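You operate a simulated robot arm through the tools that you are given. There is no shell and no other tool.

Carry out the task below with a simulated robot arm. There is one attempt and no reset: what you move stays moved.

Task
Check the pulley's line with the silver bar, then swing the gauge arm on and zero it.
Fine: park the gauge arm first; lay the bar over pulley and datum block till the lamp lights; put the bar back. Set down upright: bar.

The check looks at the end state, three seconds after you hand in, the way a careful person would. Anything else that was tipped, shoved, dropped, spilled or broken makes it a failure.

Robot
A 7-joint arm with a two-finger parallel gripper, fixed in place. Base frame: the origin is on the floor under the middle of its stand, x ahead of it, y to its left, z up. Readings come in m, rad, newtons and seconds.
It reaches about 1.247 m from its shoulder. Its first joint turns from -2.304 to 2.304 rad. Payload 3.91 kg.
Tool frame: the origin (TCP) lies between the finger pads and is the grasp point; the fingertips stand 0.03 m ahead of it; z points along the fingers, y is the line along which they close. Largest opening 0.11 m; finger width 0.02, thickness 0.01; the body of the gripper, 0.048 by 0.112 m, starts 0.055 m behind the TCP.
Orientation is that of the tool frame in the base frame, as [roll, pitch, yaw] about the fixed x, y, z axes, in that order (R = Rz(yaw) Ry(pitch) Rx(roll)). With the fingers straight down and closing along the base's y, the tool's x points along the base's -x, its y along +y and its z along -z.

Tools
- The arm moves only by the tool step_arm. Its argument "motion" is a list of rows, each a list of 7 numbers: the turn, a rotation vector about the base's x, y, z in rad, then the shift along the base's x, y, z in m, then the opening, from 0 (shut) to 1 (fully open). In form: [[wx, wy, wz, tx, ty, tz, fingers], ...]. A call has 1 to 20 rows; each row shifts and turns the commanded pose from where the row before left it. Each row takes 0.2 s and may step no farther than 0.05 m and 0.15 rad from the row before; otherwise, or with a gripper value out of range, the whole call is refused. A pose out of reach is approached as far as the arm can. The call stops where the force on the tool passes 90 N (or 10 N more than at its start, if that is more) or the arm is blocked; 0.2 s more then pass. Each finger travels about 0.108 m/s and halts on what it meets, pressing with about 44 N; the grip force reading is that of the motor and also rises with nothing between the fingers. The clock runs only during rows and for 0.2 s after the last one: add rows that do not move to give the fingers time. The reply holds the time, the measured pose of the TCP, the force on the tool along the base axes, the opening and the grip force, in the units named above and with some noise, with the torque about the TCP (base axes, N m) and any sound that the robot's microphone picked up.
- Cameras (640 x 400 px; columns grow to the right, rows downward): "scene" is fixed at [0.0499, 0.4985, 1.6226]; the picture's right is [0.06, -1.00, 0.00], its down [-0.82, -0.05, -0.57] and it looks along [0.57, 0.03, -0.82] (base axes); focal length 214 px, centre (320, 200). "wrist" rides on the gripper at [0.072, 0.017, -0.103] in the tool frame; the picture's right is [-0.23, 0.97, 0.00], its down [-0.76, -0.18, -0.62] and it looks along [-0.61, -0.14, 0.78] (tool axes); focal length 222 px, centre (320, 200). There is no depth. A picture from a camera that has moved, and an enlarged one, comes with that camera's place and axes in the base frame and with its lens.
- capture(camera): a new picture of that camera. It takes no simulated time.
- enlarge(camera, box): a new picture of the part [left, top, right, bottom] of that camera's present view, enlarged. It takes no simulated time.
- job_done(): hands the job in; it is judged then, once.

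Places have to be worked out from the pictures, the camera data and where the tool is seen. Open the gripper and draw the arm clear of the work before you hand the job in, unless the task says otherwise.

The tools are called by a JSON object that holds its "method" and its "body". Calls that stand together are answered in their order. step_arm: Moves the arm, as the interface text tells. Its arguments: {"type":"object","properties":{"motion":{"type":"array"}},"required":["motion"]} The other tools are called the same way: capture (camera) takes a picture; enlarge (camera, box) takes an enlarged picture of a part of a camera's view; job_done () hands the job in.

At the start:

```text
t: 0.0
eef_pos: [0.4845, 0.2883, 1.394]
ee_rot: [-3.141, -0.001, -3.141]
ft_force: [0.0, 0.2, -0.4]
torque: [-0.02, -0.03, 0.0]
width: 0.1101
grip_force: 0.1
```

scene: 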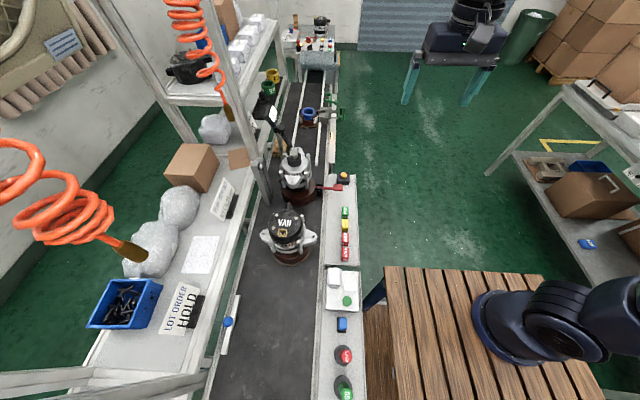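
wrist: 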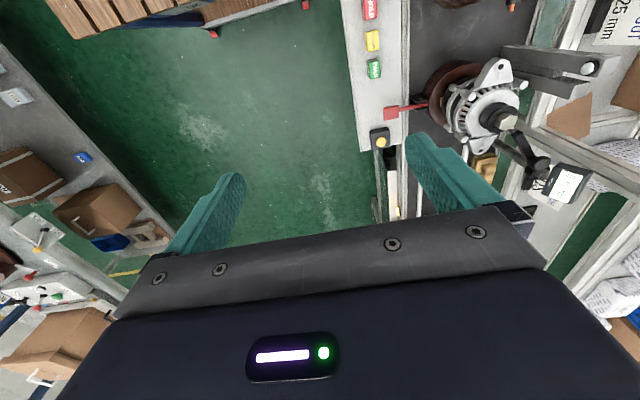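

The scene shows a conveyor with an alternator on a fixture, a gauge on an arm and a small panel; I'll take enlarged views to identify the pulley, datum block, gauge arm and bar.

{"method": "enlarge", "body": {"camera": "scene", "box": [220, 60, 380, 160]}}

{"method": "enlarge", "body": {"camera": "scene", "box": [220, 140, 380, 240]}}

{"method": "enlarge", "body": {"camera": "scene", "box": [200, 240, 392, 400]}}

{"method": "enlarge", "body": {"camera": "wrist", "box": [340, 0, 640, 200]}}

{"method": "enlarge", "body": {"camera": "scene", "box": [60, 130, 260, 350]}}

```text
4.00 times, centred on (300, 110) of scene
camera zoom: at [0.0499, 0.4985, 1.6226], right [0.06, -1.0, 0.0], down [-0.82, -0.05, -0.57], along [0.57, 0.03, -0.82], focal length 858 px, centre (400, 560)
```

zoom: 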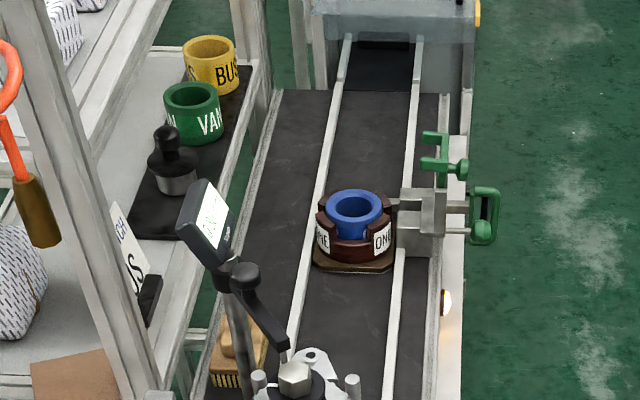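

```text
4.00 times, centred on (300, 190) of scene
camera zoom: at [0.0499, 0.4985, 1.6226], right [0.06, -1.0, 0.0], down [-0.82, -0.05, -0.57], along [0.57, 0.03, -0.82], focal length 858 px, centre (400, 240)
```

zoom: 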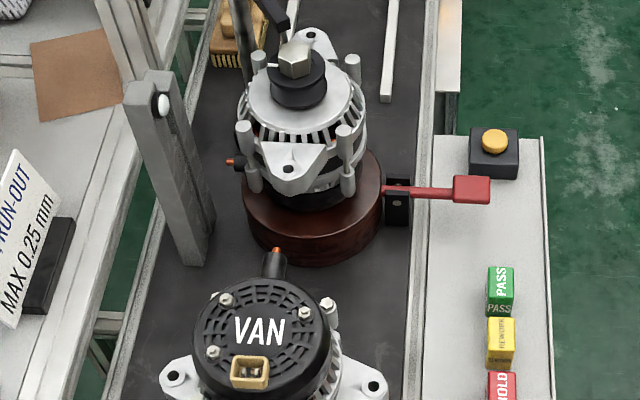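

```text
2.50 times, centred on (296, 320) of scene
camera zoom: at [0.0499, 0.4985, 1.6226], right [0.06, -1.0, 0.0], down [-0.82, -0.05, -0.57], along [0.57, 0.03, -0.82], focal length 536 px, centre (380, -100)
```

zoom: 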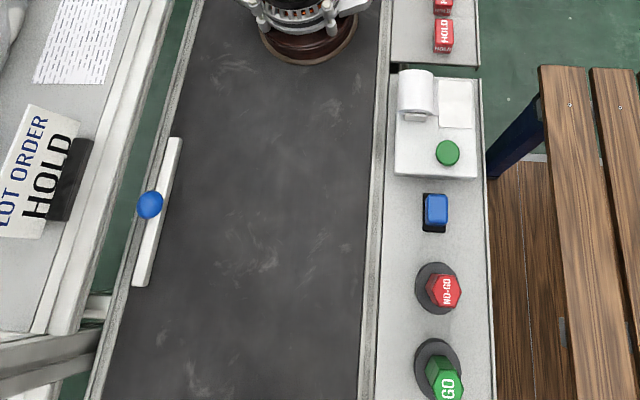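

```text
2.00 times, centred on (490, 100) of wrist
camera zoom: at [0.4106, 0.3053, 1.4985], right [0.23, 0.97, 0.0], down [0.76, -0.18, 0.62], along [0.61, -0.14, -0.78], focal length 444 px, centre (-20, 400)
```

zoom: 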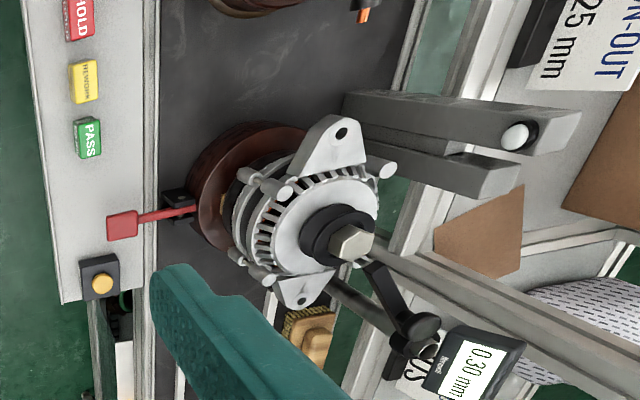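

```text
1.82 times, centred on (160, 240) of scene
camera zoom: at [0.0499, 0.4985, 1.6226], right [0.06, -1.0, 0.0], down [-0.82, -0.05, -0.57], along [0.57, 0.03, -0.82], focal length 390 px, centre (611, 127)
```

zoom: 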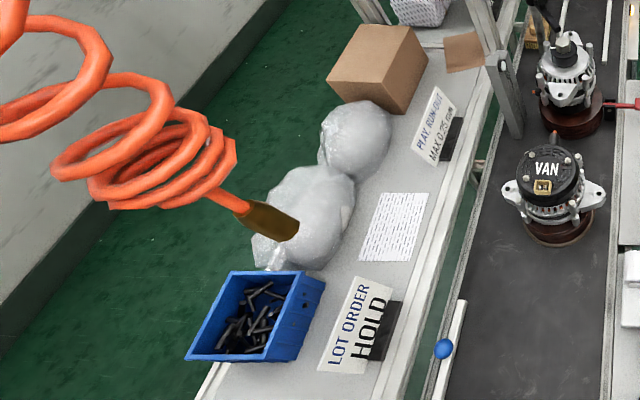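

The pulley nut triangulates to about (0.65, 0.63, 1.06), and the grey post with a lamp to about (0.58, 0.74, 1.06). I'll turn the wrist about 90° so its camera looks toward the station, staying high.

{"method": "step_arm", "body": {"motion": [[0, 0, 0.15, 0, 0, 0, 1], [0, 0, 0.15, 0, 0, 0, 1], [0, 0, 0.15, 0, 0, 0, 1], [0, 0, 0.15, 0, 0, 0, 1], [0, 0, 0.15, 0, 0, 0, 1], [0, 0, 0.15, 0, 0, 0, 1], [0, 0, 0.15, 0, 0, 0, 1], [0, 0, 0.15, 0, 0, 0, 1], [0, 0, 0.15, 0, 0, 0, 1], [0, 0, 0.15, 0, 0, 0, 1]]}}

{"method": "capture", "body": {"camera": "wrist"}}

{"method": "capture", "body": {"camera": "scene"}}

```text
t: 2.2
eef_pos: [0.4859, 0.2871, 1.3941]
ee_rot: [-3.141, -0.001, -1.639]
ft_force: [-0.5, -0.1, -0.1]
torque: [0.0, 0.0, 0.02]
width: 0.1099
grip_force: 0.1
```

```text
taken
camera wrist: at [0.4619, 0.2171, 1.4988], right [-0.96, 0.29, 0.0], down [0.23, 0.75, 0.62], along [0.18, 0.6, -0.78], focal length 222 px, centre (320, 200)
```

wrist: 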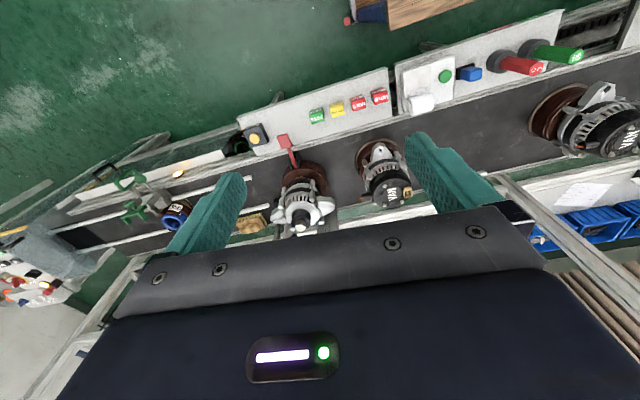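

```text
taken
```

scene: 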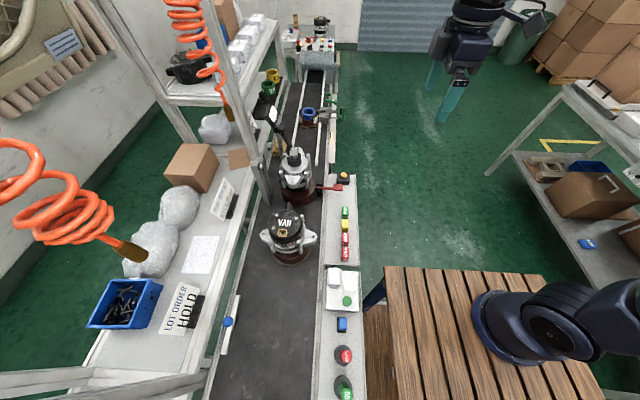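

The camera now looks over the conveyor. I'll enlarge the station parts in this view.

{"method": "enlarge", "body": {"camera": "wrist", "box": [220, 90, 420, 240]}}

{"method": "enlarge", "body": {"camera": "wrist", "box": [380, 0, 640, 220]}}

{"method": "enlarge", "body": {"camera": "wrist", "box": [40, 120, 260, 280]}}

```text
2.67 times, centred on (320, 165) of wrist
camera zoom: at [0.4619, 0.2171, 1.4988], right [-0.96, 0.29, 0.0], down [0.23, 0.75, 0.62], along [0.18, 0.6, -0.78], focal length 592 px, centre (320, 293)
```

zoom: 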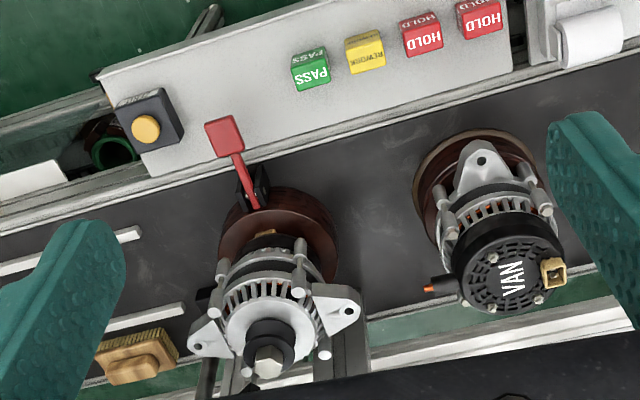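

```text
1.82 times, centred on (510, 110) of wrist
camera zoom: at [0.4619, 0.2171, 1.4988], right [-0.96, 0.29, 0.0], down [0.23, 0.75, 0.62], along [0.18, 0.6, -0.78], focal length 404 px, centre (-26, 364)
```

zoom: 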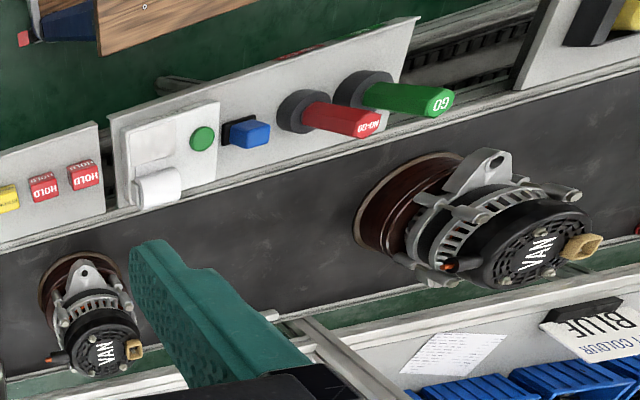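

```text
2.50 times, centred on (150, 200) of wrist
camera zoom: at [0.4619, 0.2171, 1.4988], right [-0.96, 0.29, 0.0], down [0.23, 0.75, 0.62], along [0.18, 0.6, -0.78], focal length 555 px, centre (745, 200)
```

zoom: 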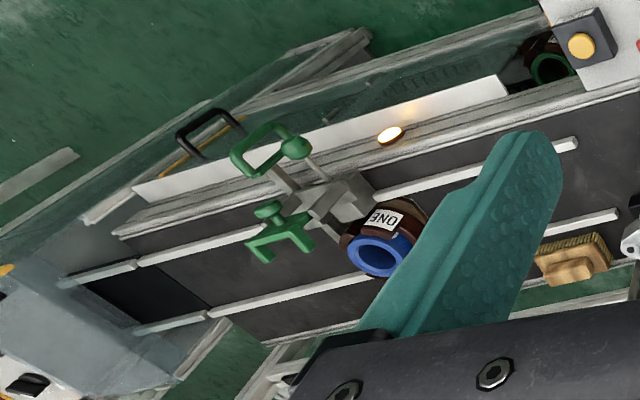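

I'll move over the station at a safe height (fingertips about z=1.33, well above the 1.14 gauge) to look straight down at post, pulley and gauge.

{"method": "step_arm", "body": {"motion": [[0, 0, 0, 0.0, 0.045, 0, 1], [0, 0, 0, 0.0, 0.045, 0, 1], [0, 0, 0, 0.0, 0.045, 0, 1], [0, 0, 0, 0, 0.045, 0, 1], [0, 0, 0, 0, 0.045, 0, 1], [0, 0, 0, 0, 0.045, 0, 1]]}}

{"method": "capture", "body": {"camera": "wrist"}}

{"method": "enlarge", "body": {"camera": "wrist", "box": [220, 50, 420, 200]}}

{"method": "enlarge", "body": {"camera": "wrist", "box": [400, 0, 640, 160]}}

{"method": "enlarge", "body": {"camera": "wrist", "box": [0, 0, 240, 180]}}

```text
t: 3.6
eef_pos: [0.4856, 0.5559, 1.393]
ee_rot: [3.141, 0.002, -1.642]
ft_force: [-0.2, -1.4, 0.7]
torque: [0.04, -0.01, -0.02]
width: 0.1099
grip_force: 0.1
```

```text
taken
camera wrist: at [0.4622, 0.4867, 1.4974], right [-0.96, 0.3, 0.0], down [0.23, 0.75, 0.62], along [0.18, 0.6, -0.78], focal length 222 px, centre (320, 200)
```

wrist: 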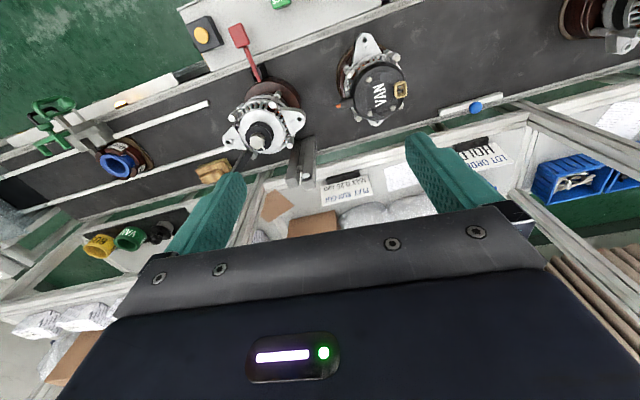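

```text
2.67 times, centred on (320, 125) of wrist
camera zoom: at [0.4622, 0.4867, 1.4974], right [-0.96, 0.3, 0.0], down [0.23, 0.75, 0.62], along [0.18, 0.6, -0.78], focal length 592 px, centre (320, 400)
```

zoom: 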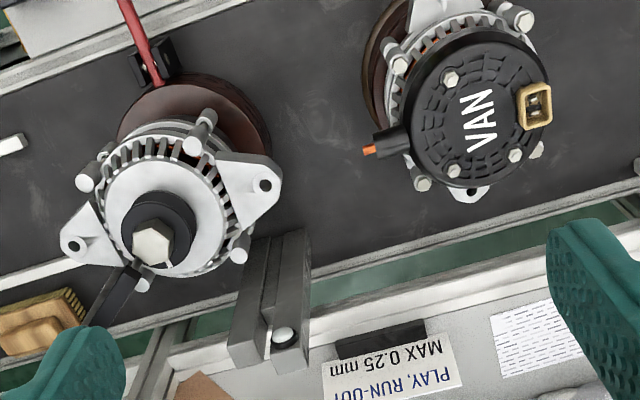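

```text
2.50 times, centred on (520, 80) of wrist
camera zoom: at [0.4622, 0.4867, 1.4974], right [-0.96, 0.3, 0.0], down [0.23, 0.75, 0.62], along [0.18, 0.6, -0.78], focal length 555 px, centre (-180, 500)
```

zoom: 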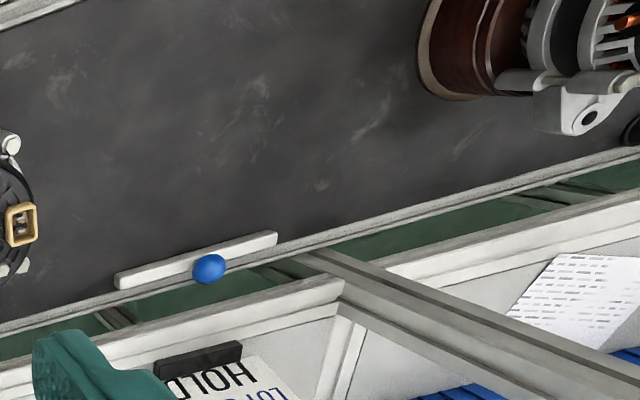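

```text
2.22 times, centred on (120, 90) of wrist
camera zoom: at [0.4622, 0.4867, 1.4974], right [-0.96, 0.3, 0.0], down [0.23, 0.75, 0.62], along [0.18, 0.6, -0.78], focal length 494 px, centre (764, 444)
```

zoom: 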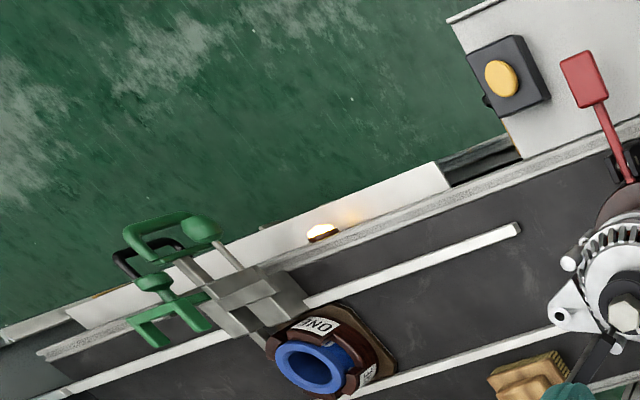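

The bar-with-blue-ball on the conveyor's left rail triangulates to about x 0.02–0.19, y 0.79, z 0.82, ball at (0.10, 0.79, 0.855), so it's a likely "silver bar". I'll descend a bit for a closer look at post and pulley.

{"method": "step_arm", "body": {"motion": [[0, 0, 0, 0.035, 0.0, -0.03, 1], [0, 0, 0, 0.035, 0.0, -0.03, 1], [0, 0, 0, 0, 0, -0.03, 1], [0, 0, 0, 0, 0, -0.03, 1]]}}

{"method": "capture", "body": {"camera": "wrist"}}

{"method": "enlarge", "body": {"camera": "wrist", "box": [230, 100, 430, 250]}}

{"method": "capture", "body": {"camera": "scene"}}

```text
t: 4.6
eef_pos: [0.5549, 0.5591, 1.2728]
ee_rot: [-3.14, 0.0, -1.641]
ft_force: [-0.3, 0.8, 0.3]
torque: [0.0, -0.02, -0.04]
width: 0.1103
grip_force: 0.1
```

```text
taken
camera wrist: at [0.5316, 0.4879, 1.3779], right [-0.96, 0.3, 0.0], down [0.23, 0.75, 0.62], along [0.18, 0.6, -0.78], focal length 222 px, centre (320, 200)
```

wrist: 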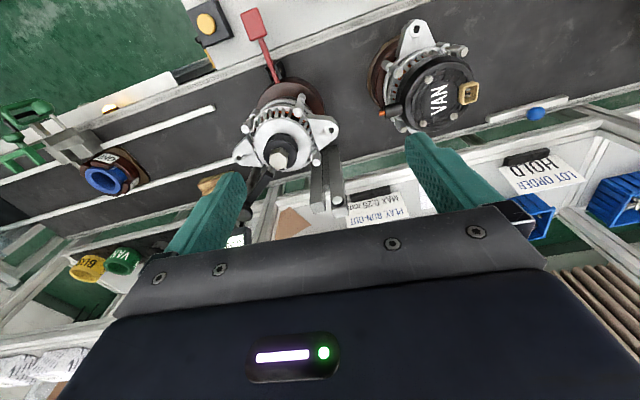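

```text
2.67 times, centred on (330, 175) of wrist
camera zoom: at [0.5316, 0.4879, 1.3779], right [-0.96, 0.3, 0.0], down [0.23, 0.75, 0.62], along [0.18, 0.6, -0.78], focal length 592 px, centre (293, 267)
```

zoom: 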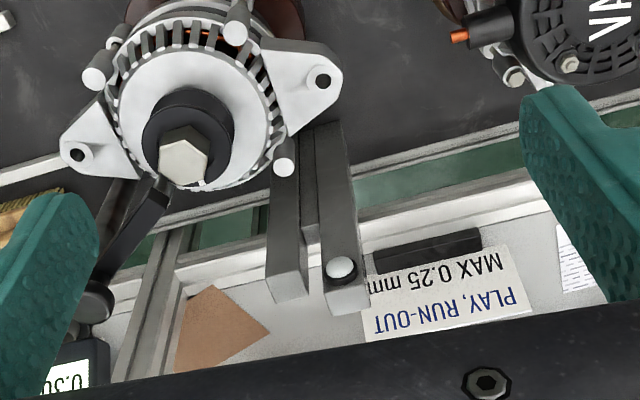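

```text
taken
```

scene: 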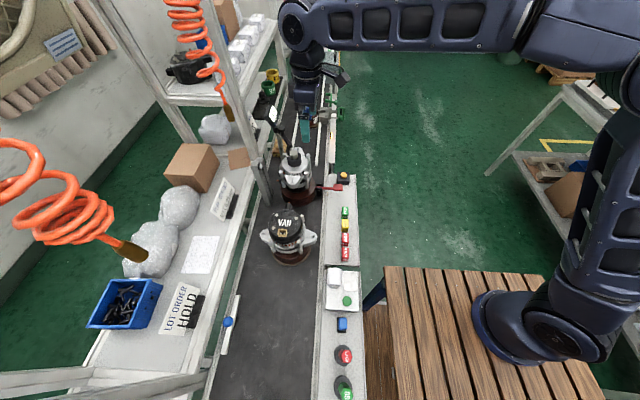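

The gauge shows "0.30", and two grey posts stand next to the alternator with a lamp on one of them. I'll tilt the tool and drop a bit on the near side for a more horizontal view of the post tops, pulley and gauge.

{"method": "step_arm", "body": {"motion": [[0.14, 0, 0, 0.01, -0.02, -0.015, 1], [0.14, 0, 0, 0.01, -0.02, -0.015, 1], [0.14, 0, 0, 0.01, -0.02, -0.015, 1], [0.14, 0, 0, 0.01, -0.01, -0.015, 1], [0, 0, 0, 0, 0, 0, 1]]}}

{"method": "capture", "body": {"camera": "wrist"}}

{"method": "enlarge", "body": {"camera": "wrist", "box": [230, 80, 430, 230]}}

{"method": "enlarge", "body": {"camera": "wrist", "box": [130, 60, 290, 220]}}

```text
t: 5.8
eef_pos: [0.5967, 0.4881, 1.2139]
ee_rot: [3.098, 0.56, -1.655]
ft_force: [0.8, 0.0, -0.1]
torque: [-0.02, 0.02, -0.01]
width: 0.1099
grip_force: 0.3
```

```text
taken
camera wrist: at [0.574, 0.3739, 1.2644], right [-0.96, 0.25, 0.16], down [0.23, 0.3, 0.93], along [0.18, 0.92, -0.34], focal length 222 px, centre (320, 200)
```

wrist: 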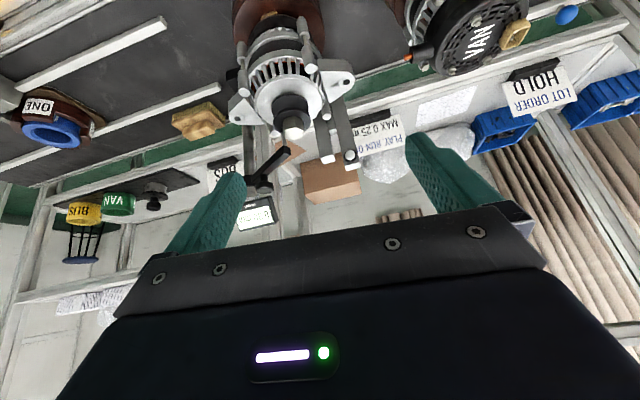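

```text
2.67 times, centred on (330, 155) of wrist
camera zoom: at [0.574, 0.3739, 1.2644], right [-0.96, 0.25, 0.16], down [0.23, 0.3, 0.93], along [0.18, 0.92, -0.34], focal length 592 px, centre (293, 320)
```

zoom: 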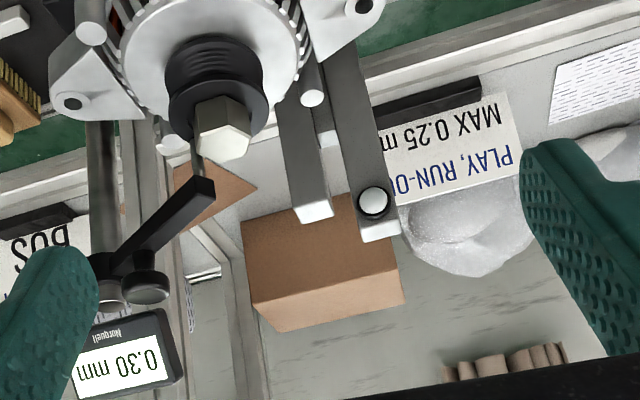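

```text
2.50 times, centred on (210, 140) of wrist
camera zoom: at [0.574, 0.3739, 1.2644], right [-0.96, 0.25, 0.16], down [0.23, 0.3, 0.93], along [0.18, 0.92, -0.34], focal length 555 px, centre (595, 350)
```

zoom: 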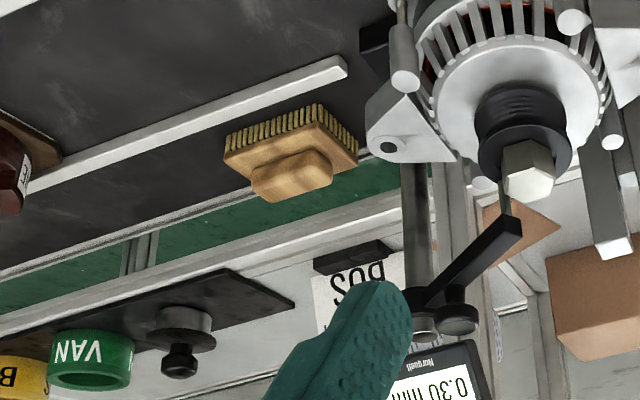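

Now it's clear: a gauge stand with a black swing arm whose probe sits at the pulley, a datum post and a lamp post beside it. I'll slide along +x to look closely at the gauge, its knob and its readout.

{"method": "step_arm", "body": {"motion": [[0, 0, 0, 0.045, 0, 0.01, 1], [0, 0, 0, 0.045, 0, 0.01, 1], [0, 0, 0, 0.045, 0, 0.01, 1], [0, 0, 0, 0.035, 0, 0.01, 1], [0, 0, 0, 0, 0, 0, 1]]}}

{"method": "capture", "body": {"camera": "wrist"}}

{"method": "enlarge", "body": {"camera": "wrist", "box": [260, 100, 420, 220]}}

```text
t: 7.0
eef_pos: [0.7668, 0.4883, 1.2542]
ee_rot: [3.096, 0.559, -1.655]
ft_force: [0.6, -0.6, 0.0]
torque: [0.0, -0.02, -0.02]
width: 0.1098
grip_force: 0.1
```

```text
taken
camera wrist: at [0.7436, 0.3741, 1.3045], right [-0.96, 0.25, 0.16], down [0.23, 0.3, 0.92], along [0.18, 0.92, -0.35], focal length 222 px, centre (320, 200)
```

wrist: 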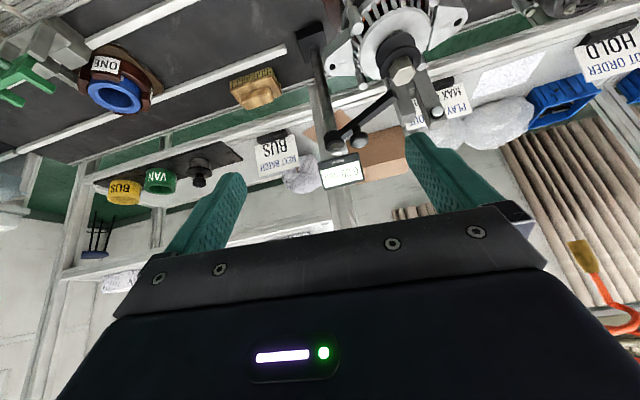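

```text
3.33 times, centred on (340, 160) of wrist
camera zoom: at [0.7436, 0.3741, 1.3045], right [-0.96, 0.25, 0.16], down [0.23, 0.3, 0.92], along [0.18, 0.92, -0.35], focal length 740 px, centre (253, 333)
```

zoom: 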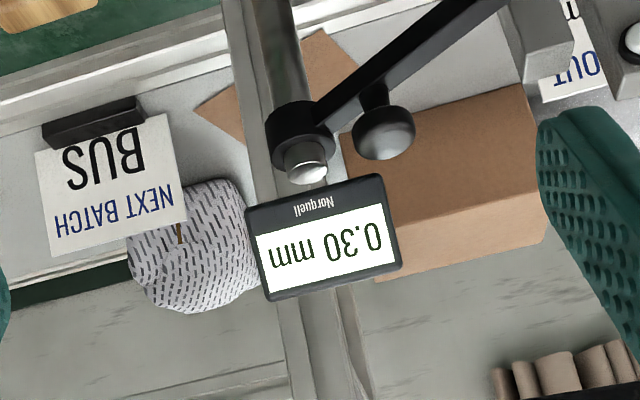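

The gauge post axis is near (0.767, 0.720), with an upright black knob on the arm at (0.724, 0.690, 1.10) and a silver cap on top of the post. Next I'll back off and look at the black box with the yellow button for a label (possibly "zero").

{"method": "step_arm", "body": {"motion": [[0, 0, 0, -0.01, -0.03, -0.03, 1], [0, 0, 0, -0.01, -0.03, -0.03, 1], [0, 0, 0, -0.01, -0.03, -0.03, 1], [0, 0, 0, -0.01, -0.03, -0.03, 1], [0, 0, 0, 0, -0.03, -0.03, 1], [0, 0, 0, 0, 0, -0.03, 1], [0, 0, 0, 0, 0, 0, 1]]}}

{"method": "capture", "body": {"camera": "wrist"}}

{"method": "enlarge", "body": {"camera": "wrist", "box": [260, 60, 420, 180]}}

```text
t: 8.6
eef_pos: [0.7228, 0.3376, 1.0752]
ee_rot: [3.096, 0.559, -1.655]
ft_force: [-0.4, -0.1, -0.2]
torque: [-0.02, 0.02, 0.02]
width: 0.11
grip_force: 0.1
```

```text
taken
camera wrist: at [0.7, 0.225, 1.1254], right [-0.96, 0.25, 0.16], down [0.23, 0.3, 0.92], along [0.18, 0.92, -0.35], focal length 222 px, centre (320, 200)
```

wrist: 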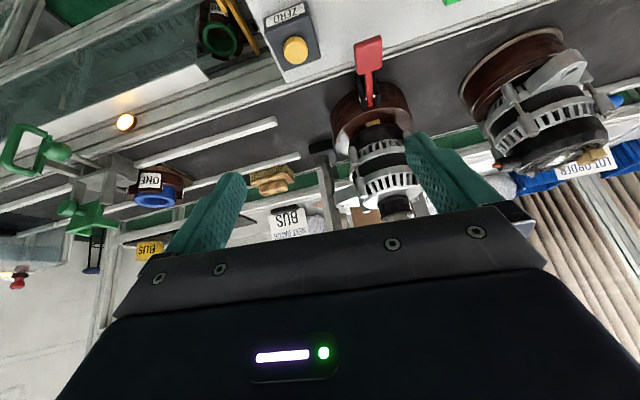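

```text
3.33 times, centred on (340, 120) of wrist
camera zoom: at [0.7, 0.225, 1.1254], right [-0.96, 0.25, 0.16], down [0.23, 0.3, 0.92], along [0.18, 0.92, -0.35], focal length 740 px, centre (253, 467)
```

zoom: 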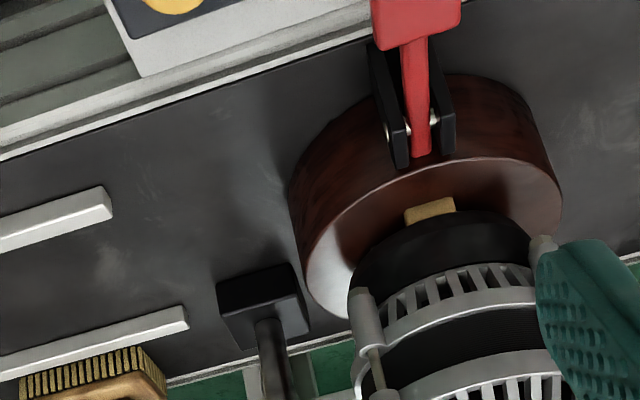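

The box's label reads "ZERO", so the yellow button (≈(0.735, 0.42, 0.855)) zeroes the gauge. Now I'll rise, untilt and travel high to look closely at the bar with the blue ball.

{"method": "step_arm", "body": {"motion": [[-0.14, 0, 0, 0, 0, 0.045, 1], [-0.14, 0, 0, 0, 0, 0.045, 1], [-0.14, 0, 0, 0, 0, 0.045, 1], [-0.14, 0, 0, 0, 0, 0.045, 1], [0, 0, 0, 0, 0, 0.045, 1], [0, 0, 0, -0.043, 0.0193, 0, 1], [0, 0, 0, -0.043, 0.0193, 0, 1], [0, 0, 0, -0.043, 0.0193, 0, 1], [0, 0, 0, -0.043, 0.0193, 0, 1], [0, 0, 0, -0.043, 0.0193, 0, 1], [0, 0, 0, -0.043, 0.0193, 0, 1], [0, 0, 0, -0.043, 0.0193, 0, 1], [0, 0, 0, -0.043, 0.0193, 0, 1], [0, 0, 0, -0.043, 0.0193, 0, 1], [0, 0, 0, -0.043, 0.0193, 0, 1], [0, 0, 0, -0.043, 0.0193, 0, 1], [0, 0, 0, -0.043, 0.0193, 0, 1], [0, 0, 0, -0.043, 0.0193, 0, 1], [0, 0, 0, -0.043, 0.0193, 0, 1]]}}

{"method": "capture", "body": {"camera": "wrist"}}

{"method": "capture", "body": {"camera": "scene"}}

```text
t: 12.6
eef_pos: [0.1231, 0.6065, 1.2997]
ee_rot: [3.141, 0.0, -1.642]
ft_force: [0.5, 0.7, 0.0]
torque: [-0.02, 0.05, 0.01]
width: 0.1101
grip_force: 0.1
```

```text
taken
camera wrist: at [0.1007, 0.5372, 1.4038], right [-0.96, 0.3, 0.0], down [0.23, 0.75, 0.62], along [0.18, 0.6, -0.78], focal length 222 px, centre (320, 200)
```

wrist: 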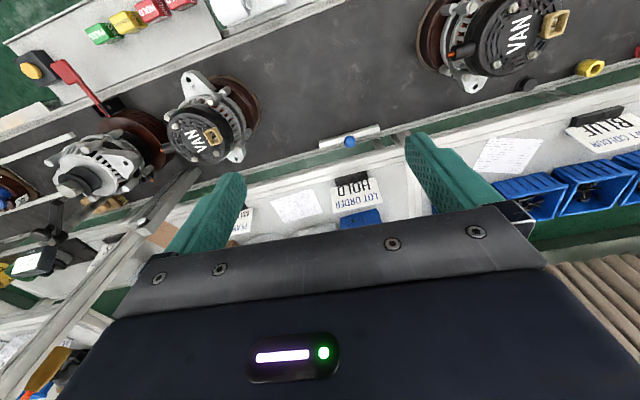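

```text
taken
```

scene: 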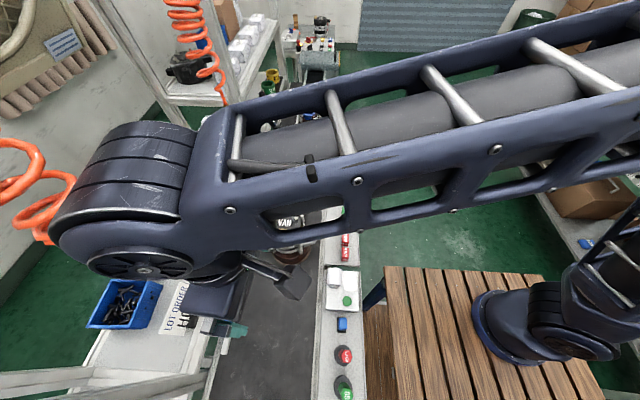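

The bar is in view at (350,138), but the arm's wrist is near the orange hose in the scene picture. I'll check with enlargements before moving further.

{"method": "enlarge", "body": {"camera": "scene", "box": [0, 100, 260, 360]}}

{"method": "enlarge", "body": {"camera": "wrist", "box": [260, 90, 440, 210]}}

{"method": "enlarge", "body": {"camera": "wrist", "box": [0, 200, 160, 400]}}

```text
1.54 times, centred on (130, 230) of scene
camera zoom: at [0.0499, 0.4985, 1.6226], right [0.06, -1.0, 0.0], down [-0.82, -0.05, -0.57], along [0.57, 0.03, -0.82], focal length 330 px, centre (612, 154)
```

zoom: 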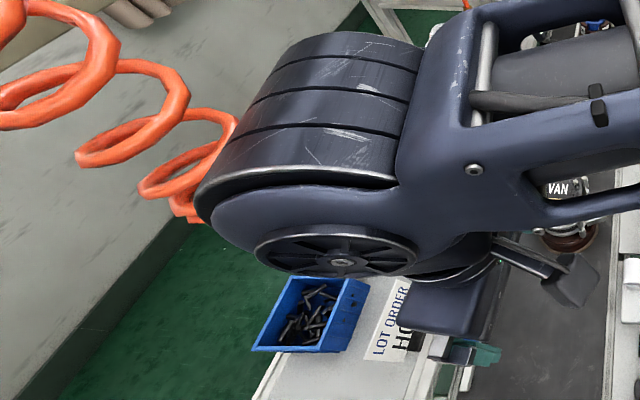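

```text
3.33 times, centred on (350, 150) of wrist
camera zoom: at [0.1007, 0.5372, 1.4038], right [-0.96, 0.3, 0.0], down [0.23, 0.75, 0.62], along [0.18, 0.6, -0.78], focal length 740 px, centre (220, 367)
```

zoom: 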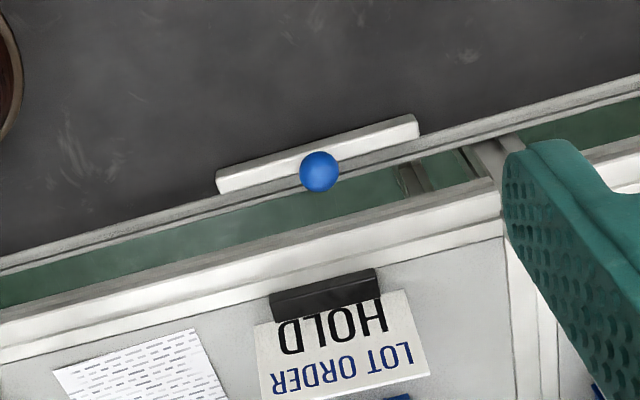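

```text
2.00 times, centred on (80, 300) of wrist
camera zoom: at [0.1007, 0.5372, 1.4038], right [-0.96, 0.3, 0.0], down [0.23, 0.75, 0.62], along [0.18, 0.6, -0.78], focal length 444 px, centre (800, 0)
```

zoom: 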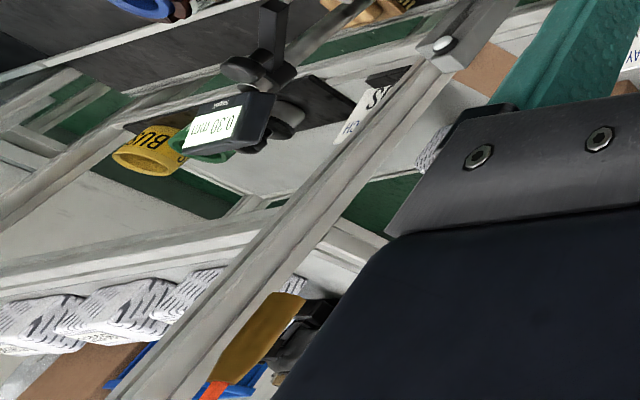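

The arm seems not to touch the hoses, but they hang near here (one ends around (0.49, 0.74, 1.32), the other roughly above the bar), so I'll keep the wrist low when going out in y. I'll descend straight down here to look closely at the bar.

{"method": "step_arm", "body": {"motion": [[0, 0, 0, 0, -0.02, -0.045, 1], [0, 0, 0, 0, -0.01, -0.045, 1], [0, 0, 0, 0, 0, -0.045, 1], [0, 0, 0, 0, 0, -0.045, 1], [0, 0, 0, 0, 0, -0.045, 1], [0, 0, 0, 0, 0, -0.025, 1], [0, 0, 0, 0, 0, 0, 1]]}}

{"method": "capture", "body": {"camera": "wrist"}}

{"method": "capture", "body": {"camera": "scene"}}

{"method": "enlarge", "body": {"camera": "wrist", "box": [220, 100, 460, 240]}}

```text
t: 14.2
eef_pos: [0.1186, 0.5788, 1.0478]
ee_rot: [3.141, 0.0, -1.643]
ft_force: [-0.3, -0.4, -0.3]
torque: [0.0, -0.01, -0.01]
width: 0.1097
grip_force: 0.1
```

```text
taken
camera wrist: at [0.0961, 0.5079, 1.1521], right [-0.96, 0.3, 0.0], down [0.23, 0.75, 0.62], along [0.18, 0.6, -0.78], focal length 222 px, centre (320, 200)
```

wrist: 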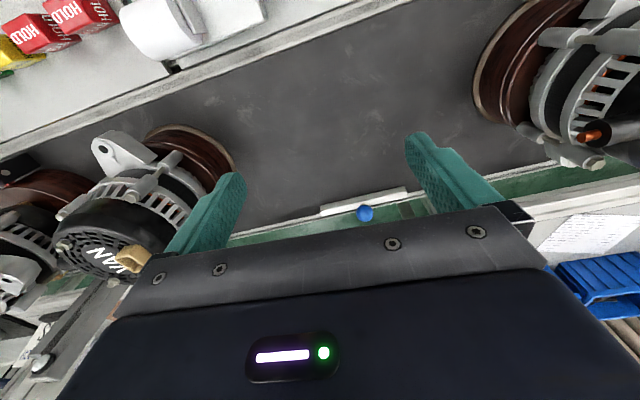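

```text
taken
```

scene: 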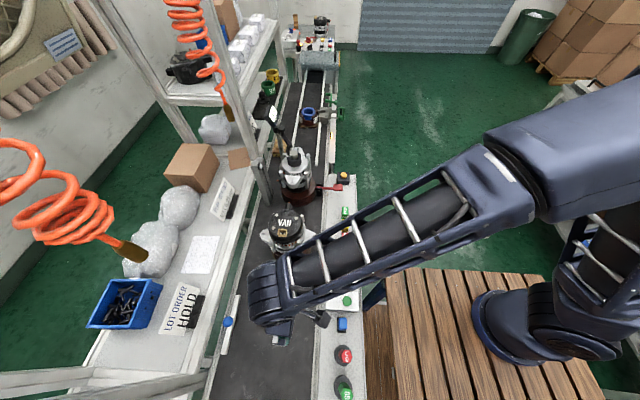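

```text
2.67 times, centred on (340, 170) of wrist
camera zoom: at [0.0961, 0.5079, 1.1521], right [-0.96, 0.3, 0.0], down [0.23, 0.75, 0.62], along [0.18, 0.6, -0.78], focal length 592 px, centre (267, 280)
```

zoom: 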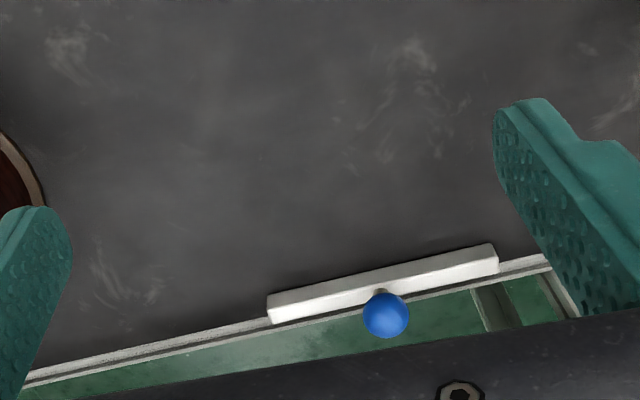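

Hoses are unchanged, and the bar is confirmed: about 0.166 m long along x at y≈0.793, blue ball centre ≈(0.099, 0.795, 0.843). The gauge arm comes first, so I'll go back to it with the yaw turned to match the arm's direction.

{"method": "step_arm", "body": {"motion": [[0, 0, 0, 0, -0.015, 0.04, 1], [0, 0, 0, 0, -0.015, 0.04, 1], [0, 0, 0, 0, -0.015, 0.04, 1], [0, 0, 0, 0, -0.015, 0.04, 1], [0, 0, 0, 0, -0.015, 0.04, 1], [0, 0, -0.068, 0.045, 0, 0, 1], [0, 0, -0.068, 0.045, 0, 0, 1], [0, 0, -0.068, 0.045, 0, 0, 1], [0, 0, -0.068, 0.045, 0, 0, 1], [0, 0, -0.068, 0.045, 0, 0, 1], [0, 0, -0.068, 0.045, 0, 0, 1], [0, 0, -0.068, 0.045, 0, 0, 1], [0, 0, -0.068, 0.045, 0, 0, 1], [0, 0, -0.068, 0.045, 0, 0, 1], [0, 0, -0.068, 0.045, 0, 0, 1], [0, 0, -0.068, 0.045, 0, 0, 1], [0, 0, -0.068, 0.045, 0, 0, 1], [0, 0, -0.068, 0.04, 0, 0, 1], [0, 0, 0, 0, 0, 0, 1]]}}

{"method": "capture", "body": {"camera": "scene"}}

{"method": "capture", "body": {"camera": "wrist"}}

```text
t: 18.2
eef_pos: [0.7, 0.5037, 1.2492]
ee_rot: [3.141, 0.0, -2.527]
ft_force: [-0.2, 0.0, 0.6]
torque: [0.01, -0.02, 0.02]
width: 0.1099
grip_force: 0.2
```

```text
taken
```

scene: 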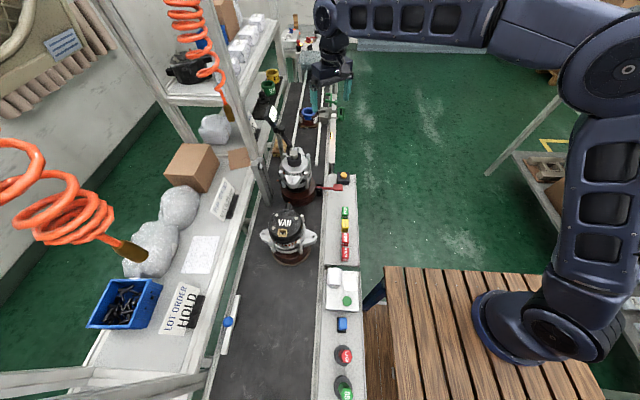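

```text
taken
camera wrist: at [0.6307, 0.476, 1.3532], right [-0.38, 0.93, 0.0], down [0.72, 0.29, 0.62], along [0.58, 0.23, -0.78], focal length 222 px, centre (320, 200)
```

wrist: 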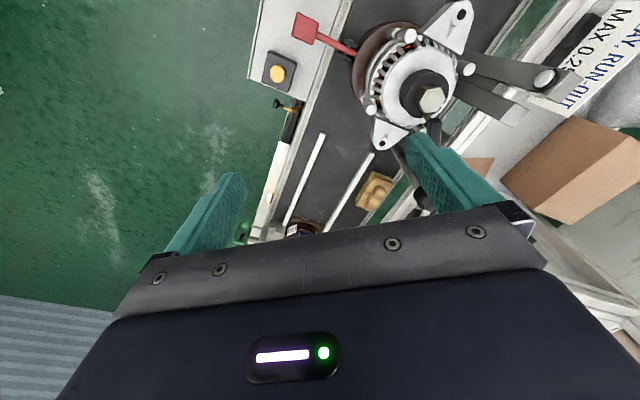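

Now I'll move out over the gauge arm, staying at z=1.25, and look at the knob and arm closely.

{"method": "step_arm", "body": {"motion": [[0, 0, 0, -0.005, 0.04, 0, 1], [0, 0, 0, -0.005, 0.04, 0, 1], [0, 0, 0, -0.005, 0.04, 0, 1], [0, 0, 0, -0.005, 0.03, 0, 1], [0, 0, 0, 0, 0, 0, 1]]}}

{"method": "capture", "body": {"camera": "wrist"}}

{"method": "enlarge", "body": {"camera": "wrist", "box": [240, 80, 420, 220]}}

{"method": "capture", "body": {"camera": "scene"}}

```text
t: 19.4
eef_pos: [0.6825, 0.6519, 1.2524]
ee_rot: [-3.142, 0.001, -2.525]
ft_force: [0.2, -0.5, -0.3]
torque: [0.03, -0.01, 0.01]
width: 0.1101
grip_force: 0.2
```

```text
taken
camera wrist: at [0.6123, 0.6254, 1.3567], right [-0.38, 0.93, 0.0], down [0.72, 0.29, 0.62], along [0.58, 0.23, -0.78], focal length 222 px, centre (320, 200)
```

wrist: 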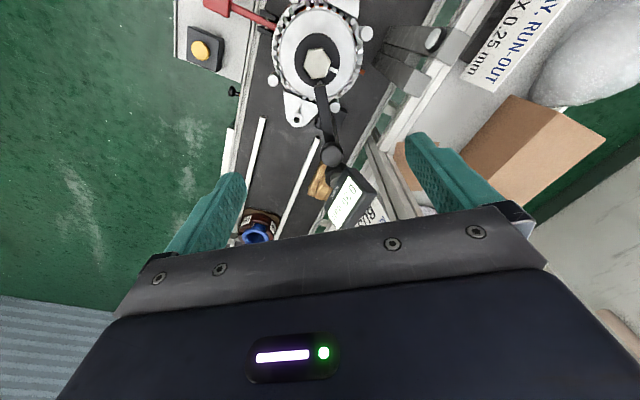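

```text
2.86 times, centred on (330, 150) of wrist
camera zoom: at [0.6123, 0.6254, 1.3567], right [-0.38, 0.93, 0.0], down [0.72, 0.29, 0.62], along [0.58, 0.23, -0.78], focal length 635 px, centre (291, 343)
```

zoom: 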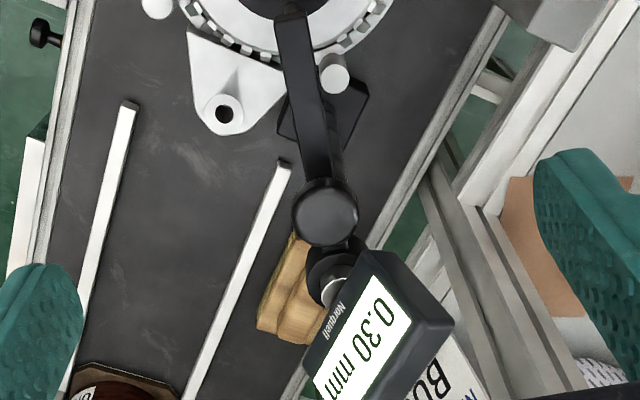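

```text
taken
```

scene: 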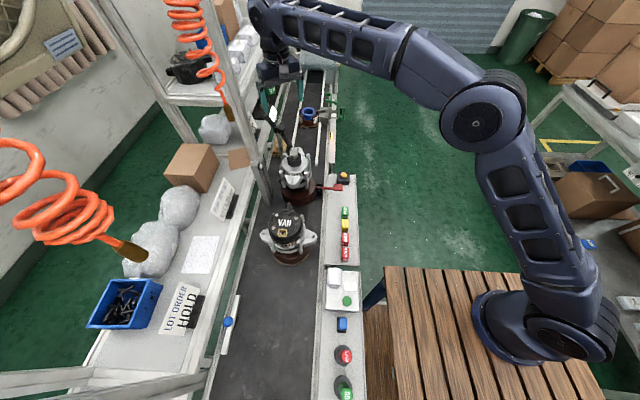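

The arm runs from its post axis ≈(0.770, 0.7175) at ~214°, with the knob at ≈(0.7255, 0.6885, 1.10), diameter ~29 mm; the display's lower edge is close at y≈0.71. I'll align above the knob with a half-open gripper and descend to just above it.

{"method": "step_arm", "body": {"motion": [[0, 0, 0, 0.022, 0.018, 0, 0.6], [0, 0, 0, 0.021, 0.0186, 0, 0.55], [0, 0, 0, 0, 0, -0.04, 0.55], [0, 0, 0, 0, 0, -0.04, 0.55], [0, 0, 0, 0, 0, -0.02, 0.55], [0, 0, 0, 0, 0, 0, 0.55]]}}

{"method": "capture", "body": {"camera": "wrist"}}

{"method": "enlarge", "body": {"camera": "wrist", "box": [240, 100, 400, 220]}}

{"method": "enlarge", "body": {"camera": "scene", "box": [220, 40, 380, 160]}}

```text
t: 20.8
eef_pos: [0.7204, 0.6882, 1.1473]
ee_rot: [3.142, 0.0, -2.527]
ft_force: [-0.1, -0.1, -0.4]
torque: [0.0, -0.02, -0.03]
width: 0.0607
grip_force: 0.1
out of reach, approached as far as the arm can: row 2
```

```text
taken
camera wrist: at [0.6509, 0.6603, 1.2517], right [-0.38, 0.93, 0.0], down [0.72, 0.29, 0.62], along [0.58, 0.23, -0.78], focal length 222 px, centre (320, 200)
```

wrist: 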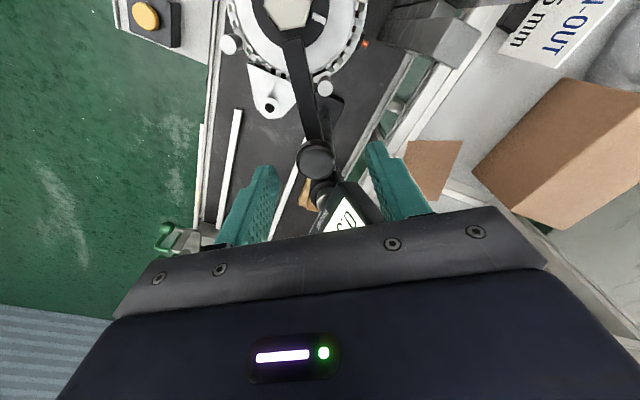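

```text
3.33 times, centred on (320, 160) of wrist
camera zoom: at [0.6509, 0.6603, 1.2517], right [-0.38, 0.93, 0.0], down [0.72, 0.29, 0.62], along [0.58, 0.23, -0.78], focal length 740 px, centre (320, 333)
```

zoom: 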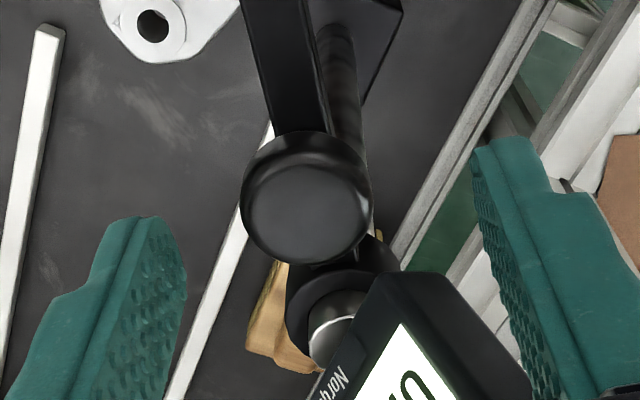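

```text
3.33 times, centred on (300, 100) of scene
camera zoom: at [0.0499, 0.4985, 1.6226], right [0.06, -1.0, 0.0], down [-0.82, -0.05, -0.57], along [0.57, 0.03, -0.82], focal length 715 px, centre (387, 533)
```

zoom: 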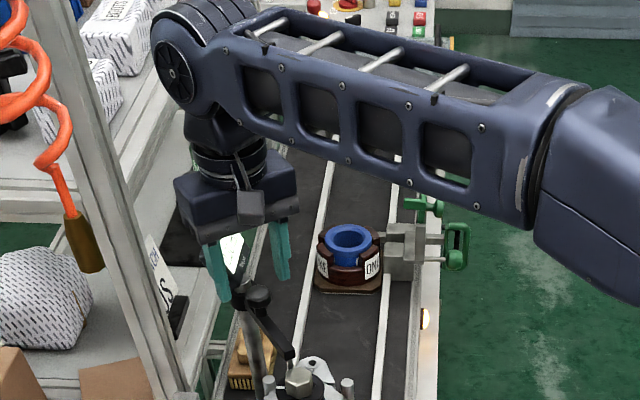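

The knob sits within ~6 mm of the line below the TCP (at ≈(0.7264, 0.6875)); reach is near its limit here at height, but lower is easier. I'll correct x by 6 mm and descend to z≈1.11.

{"method": "step_arm", "body": {"motion": [[0, 0, 0, 0.003, 0, -0.019, 0.55], [0, 0, 0, 0.003, -0.0005, -0.018, 0.55], [0, 0, 0, 0, 0, 0, 0.55]]}}

{"method": "capture", "body": {"camera": "wrist"}}

{"method": "enlarge", "body": {"camera": "wrist", "box": [240, 100, 400, 220]}}

```text
t: 21.6
eef_pos: [0.7268, 0.6872, 1.1084]
ee_rot: [-3.14, 0.001, -2.526]
ft_force: [0.4, -0.2, 0.4]
torque: [-0.02, -0.01, 0.0]
width: 0.0606
grip_force: 0.2
```

```text
taken
camera wrist: at [0.6569, 0.6588, 1.2133], right [-0.38, 0.93, 0.0], down [0.72, 0.29, 0.62], along [0.58, 0.23, -0.78], focal length 222 px, centre (320, 200)
```

wrist: 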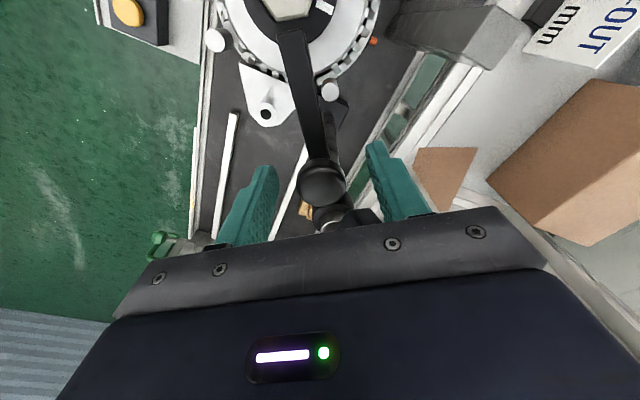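

```text
3.33 times, centred on (320, 160) of wrist
camera zoom: at [0.6569, 0.6588, 1.2133], right [-0.38, 0.93, 0.0], down [0.72, 0.29, 0.62], along [0.58, 0.23, -0.78], focal length 740 px, centre (320, 333)
```

zoom: 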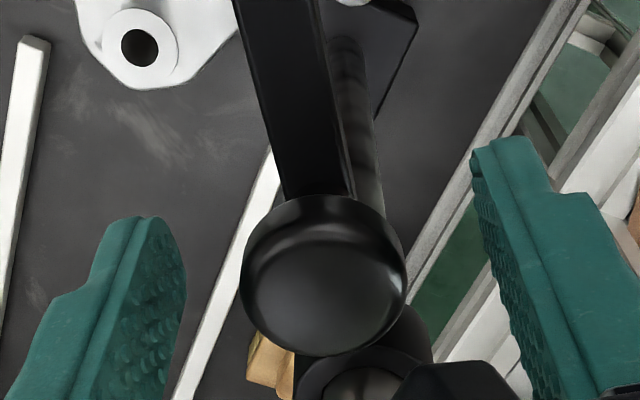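

The knob is centred between the fingers. I'll close on it now.

{"method": "step_arm", "body": {"motion": [[0, 0, 0, 0, 0, 0, 0.2], [0, 0, 0, 0, 0, 0, 0.2], [0, 0, 0, 0, 0, 0, 0.15], [0, 0, 0, 0, 0, 0, 0.15]]}}

{"method": "enlarge", "body": {"camera": "wrist", "box": [240, 100, 400, 220]}}

```text
t: 22.6
eef_pos: [0.7264, 0.6849, 1.1092]
ee_rot: [3.14, 0.0, -2.528]
ft_force: [-1.6, -1.0, -2.0]
torque: [-0.01, 0.02, -0.01]
width: 0.0296
grip_force: 45.1
```

```text
3.33 times, centred on (320, 160) of wrist
camera zoom: at [0.6568, 0.6588, 1.2133], right [-0.38, 0.93, 0.0], down [0.72, 0.29, 0.62], along [0.58, 0.23, -0.78], focal length 740 px, centre (320, 333)
```

zoom: 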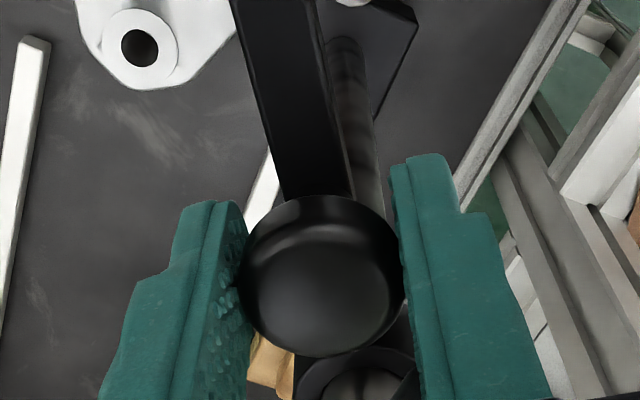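

The knob is gripped (29.6 mm wide). I'll swing it counter-clockwise (tip away from the posts, toward −y/+x) with small arc steps about the post axis and check forces.

{"method": "step_arm", "body": {"motion": [[0, 0, 0.12, 0.00413, -0.005, 0, 0.15], [0, 0, 0.12, 0.00469, -0.00444, 0, 0.15]]}}

{"method": "enlarge", "body": {"camera": "wrist", "box": [220, 0, 420, 220]}}

{"method": "enlarge", "body": {"camera": "scene", "box": [240, 80, 340, 180]}}

```text
t: 23.2
eef_pos: [0.7354, 0.6773, 1.1087]
ee_rot: [3.139, -0.002, -2.284]
ft_force: [-29.1, -24.6, -8.0]
torque: [-0.66, 0.9, 0.21]
width: 0.0294
grip_force: 45.0
```

```text
1.82 times, centred on (320, 110) of wrist
camera zoom: at [0.6741, 0.6342, 1.2136], right [-0.59, 0.81, 0.0], down [0.63, 0.46, 0.62], along [0.5, 0.36, -0.78], focal length 404 px, centre (320, 364)
```

zoom: 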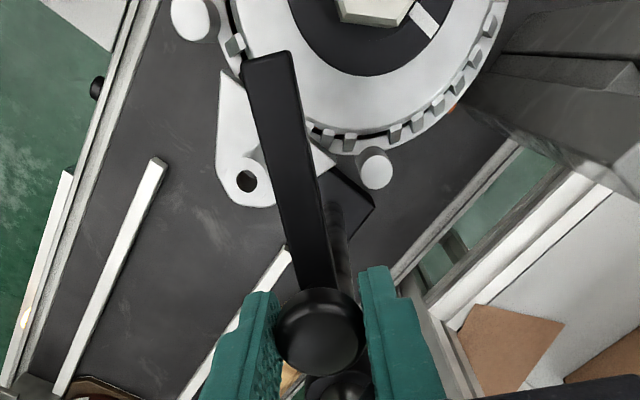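

```text
4.00 times, centred on (290, 130) of scene
camera zoom: at [0.0499, 0.4985, 1.6226], right [0.06, -1.0, 0.0], down [-0.82, -0.05, -0.57], along [0.57, 0.03, -0.82], focal length 858 px, centre (440, 480)
```

zoom: 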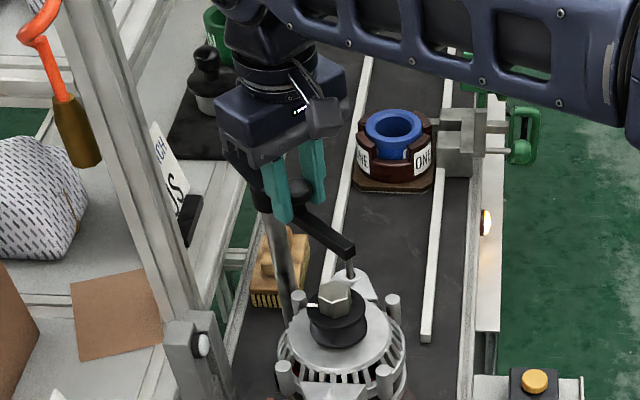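

The arm swings freely; the force is mostly radial from my path being slightly off. I'll loosen the grip to a loose cage (~36 mm) so the knob can slide radially, and continue the arc with a refined axis (0.767, 0.721).

{"method": "step_arm", "body": {"motion": [[0, 0, 0, 0, 0, 0, 0.33], [0, 0, 0, 0, 0, 0, 0.33], [0, 0, 0.12, 0.0054, -0.0035, 0, 0.33], [0, 0, 0.12, 0.006, -0.0029, 0, 0.33], [0, 0, 0.12, 0.0062, -0.0021, 0, 0.33]]}}

{"method": "enlarge", "body": {"camera": "wrist", "box": [220, 0, 420, 220]}}

{"method": "enlarge", "body": {"camera": "scene", "box": [240, 80, 340, 180]}}

```text
t: 24.4
eef_pos: [0.7556, 0.669, 1.11]
ee_rot: [3.141, 0.001, -1.925]
ft_force: [-0.3, -0.2, 1.0]
torque: [0.04, 0.0, 0.02]
width: 0.0364
grip_force: 0.9
```

```text
1.82 times, centred on (320, 110) of wrist
camera zoom: at [0.7127, 0.6081, 1.2139], right [-0.83, 0.55, 0.0], down [0.43, 0.65, 0.62], along [0.34, 0.52, -0.78], focal length 404 px, centre (320, 364)
```

zoom: 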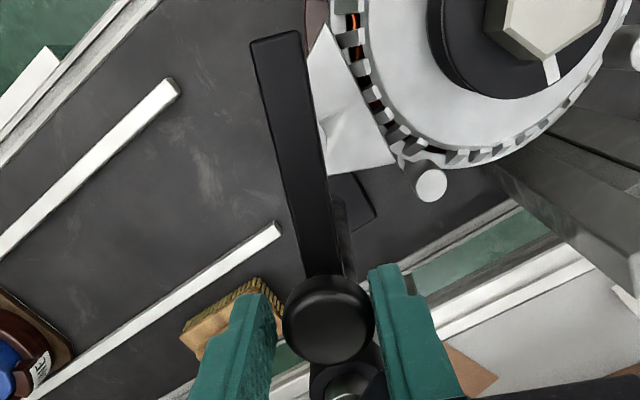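

```text
4.00 times, centred on (290, 130) of scene
camera zoom: at [0.0499, 0.4985, 1.6226], right [0.06, -1.0, 0.0], down [-0.82, -0.05, -0.57], along [0.57, 0.03, -0.82], focal length 858 px, centre (440, 480)
```

zoom: 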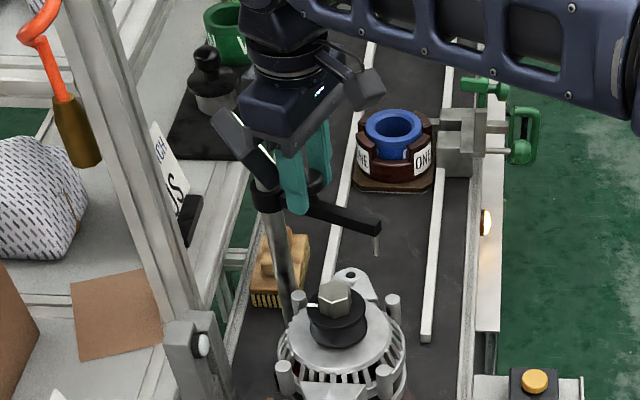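

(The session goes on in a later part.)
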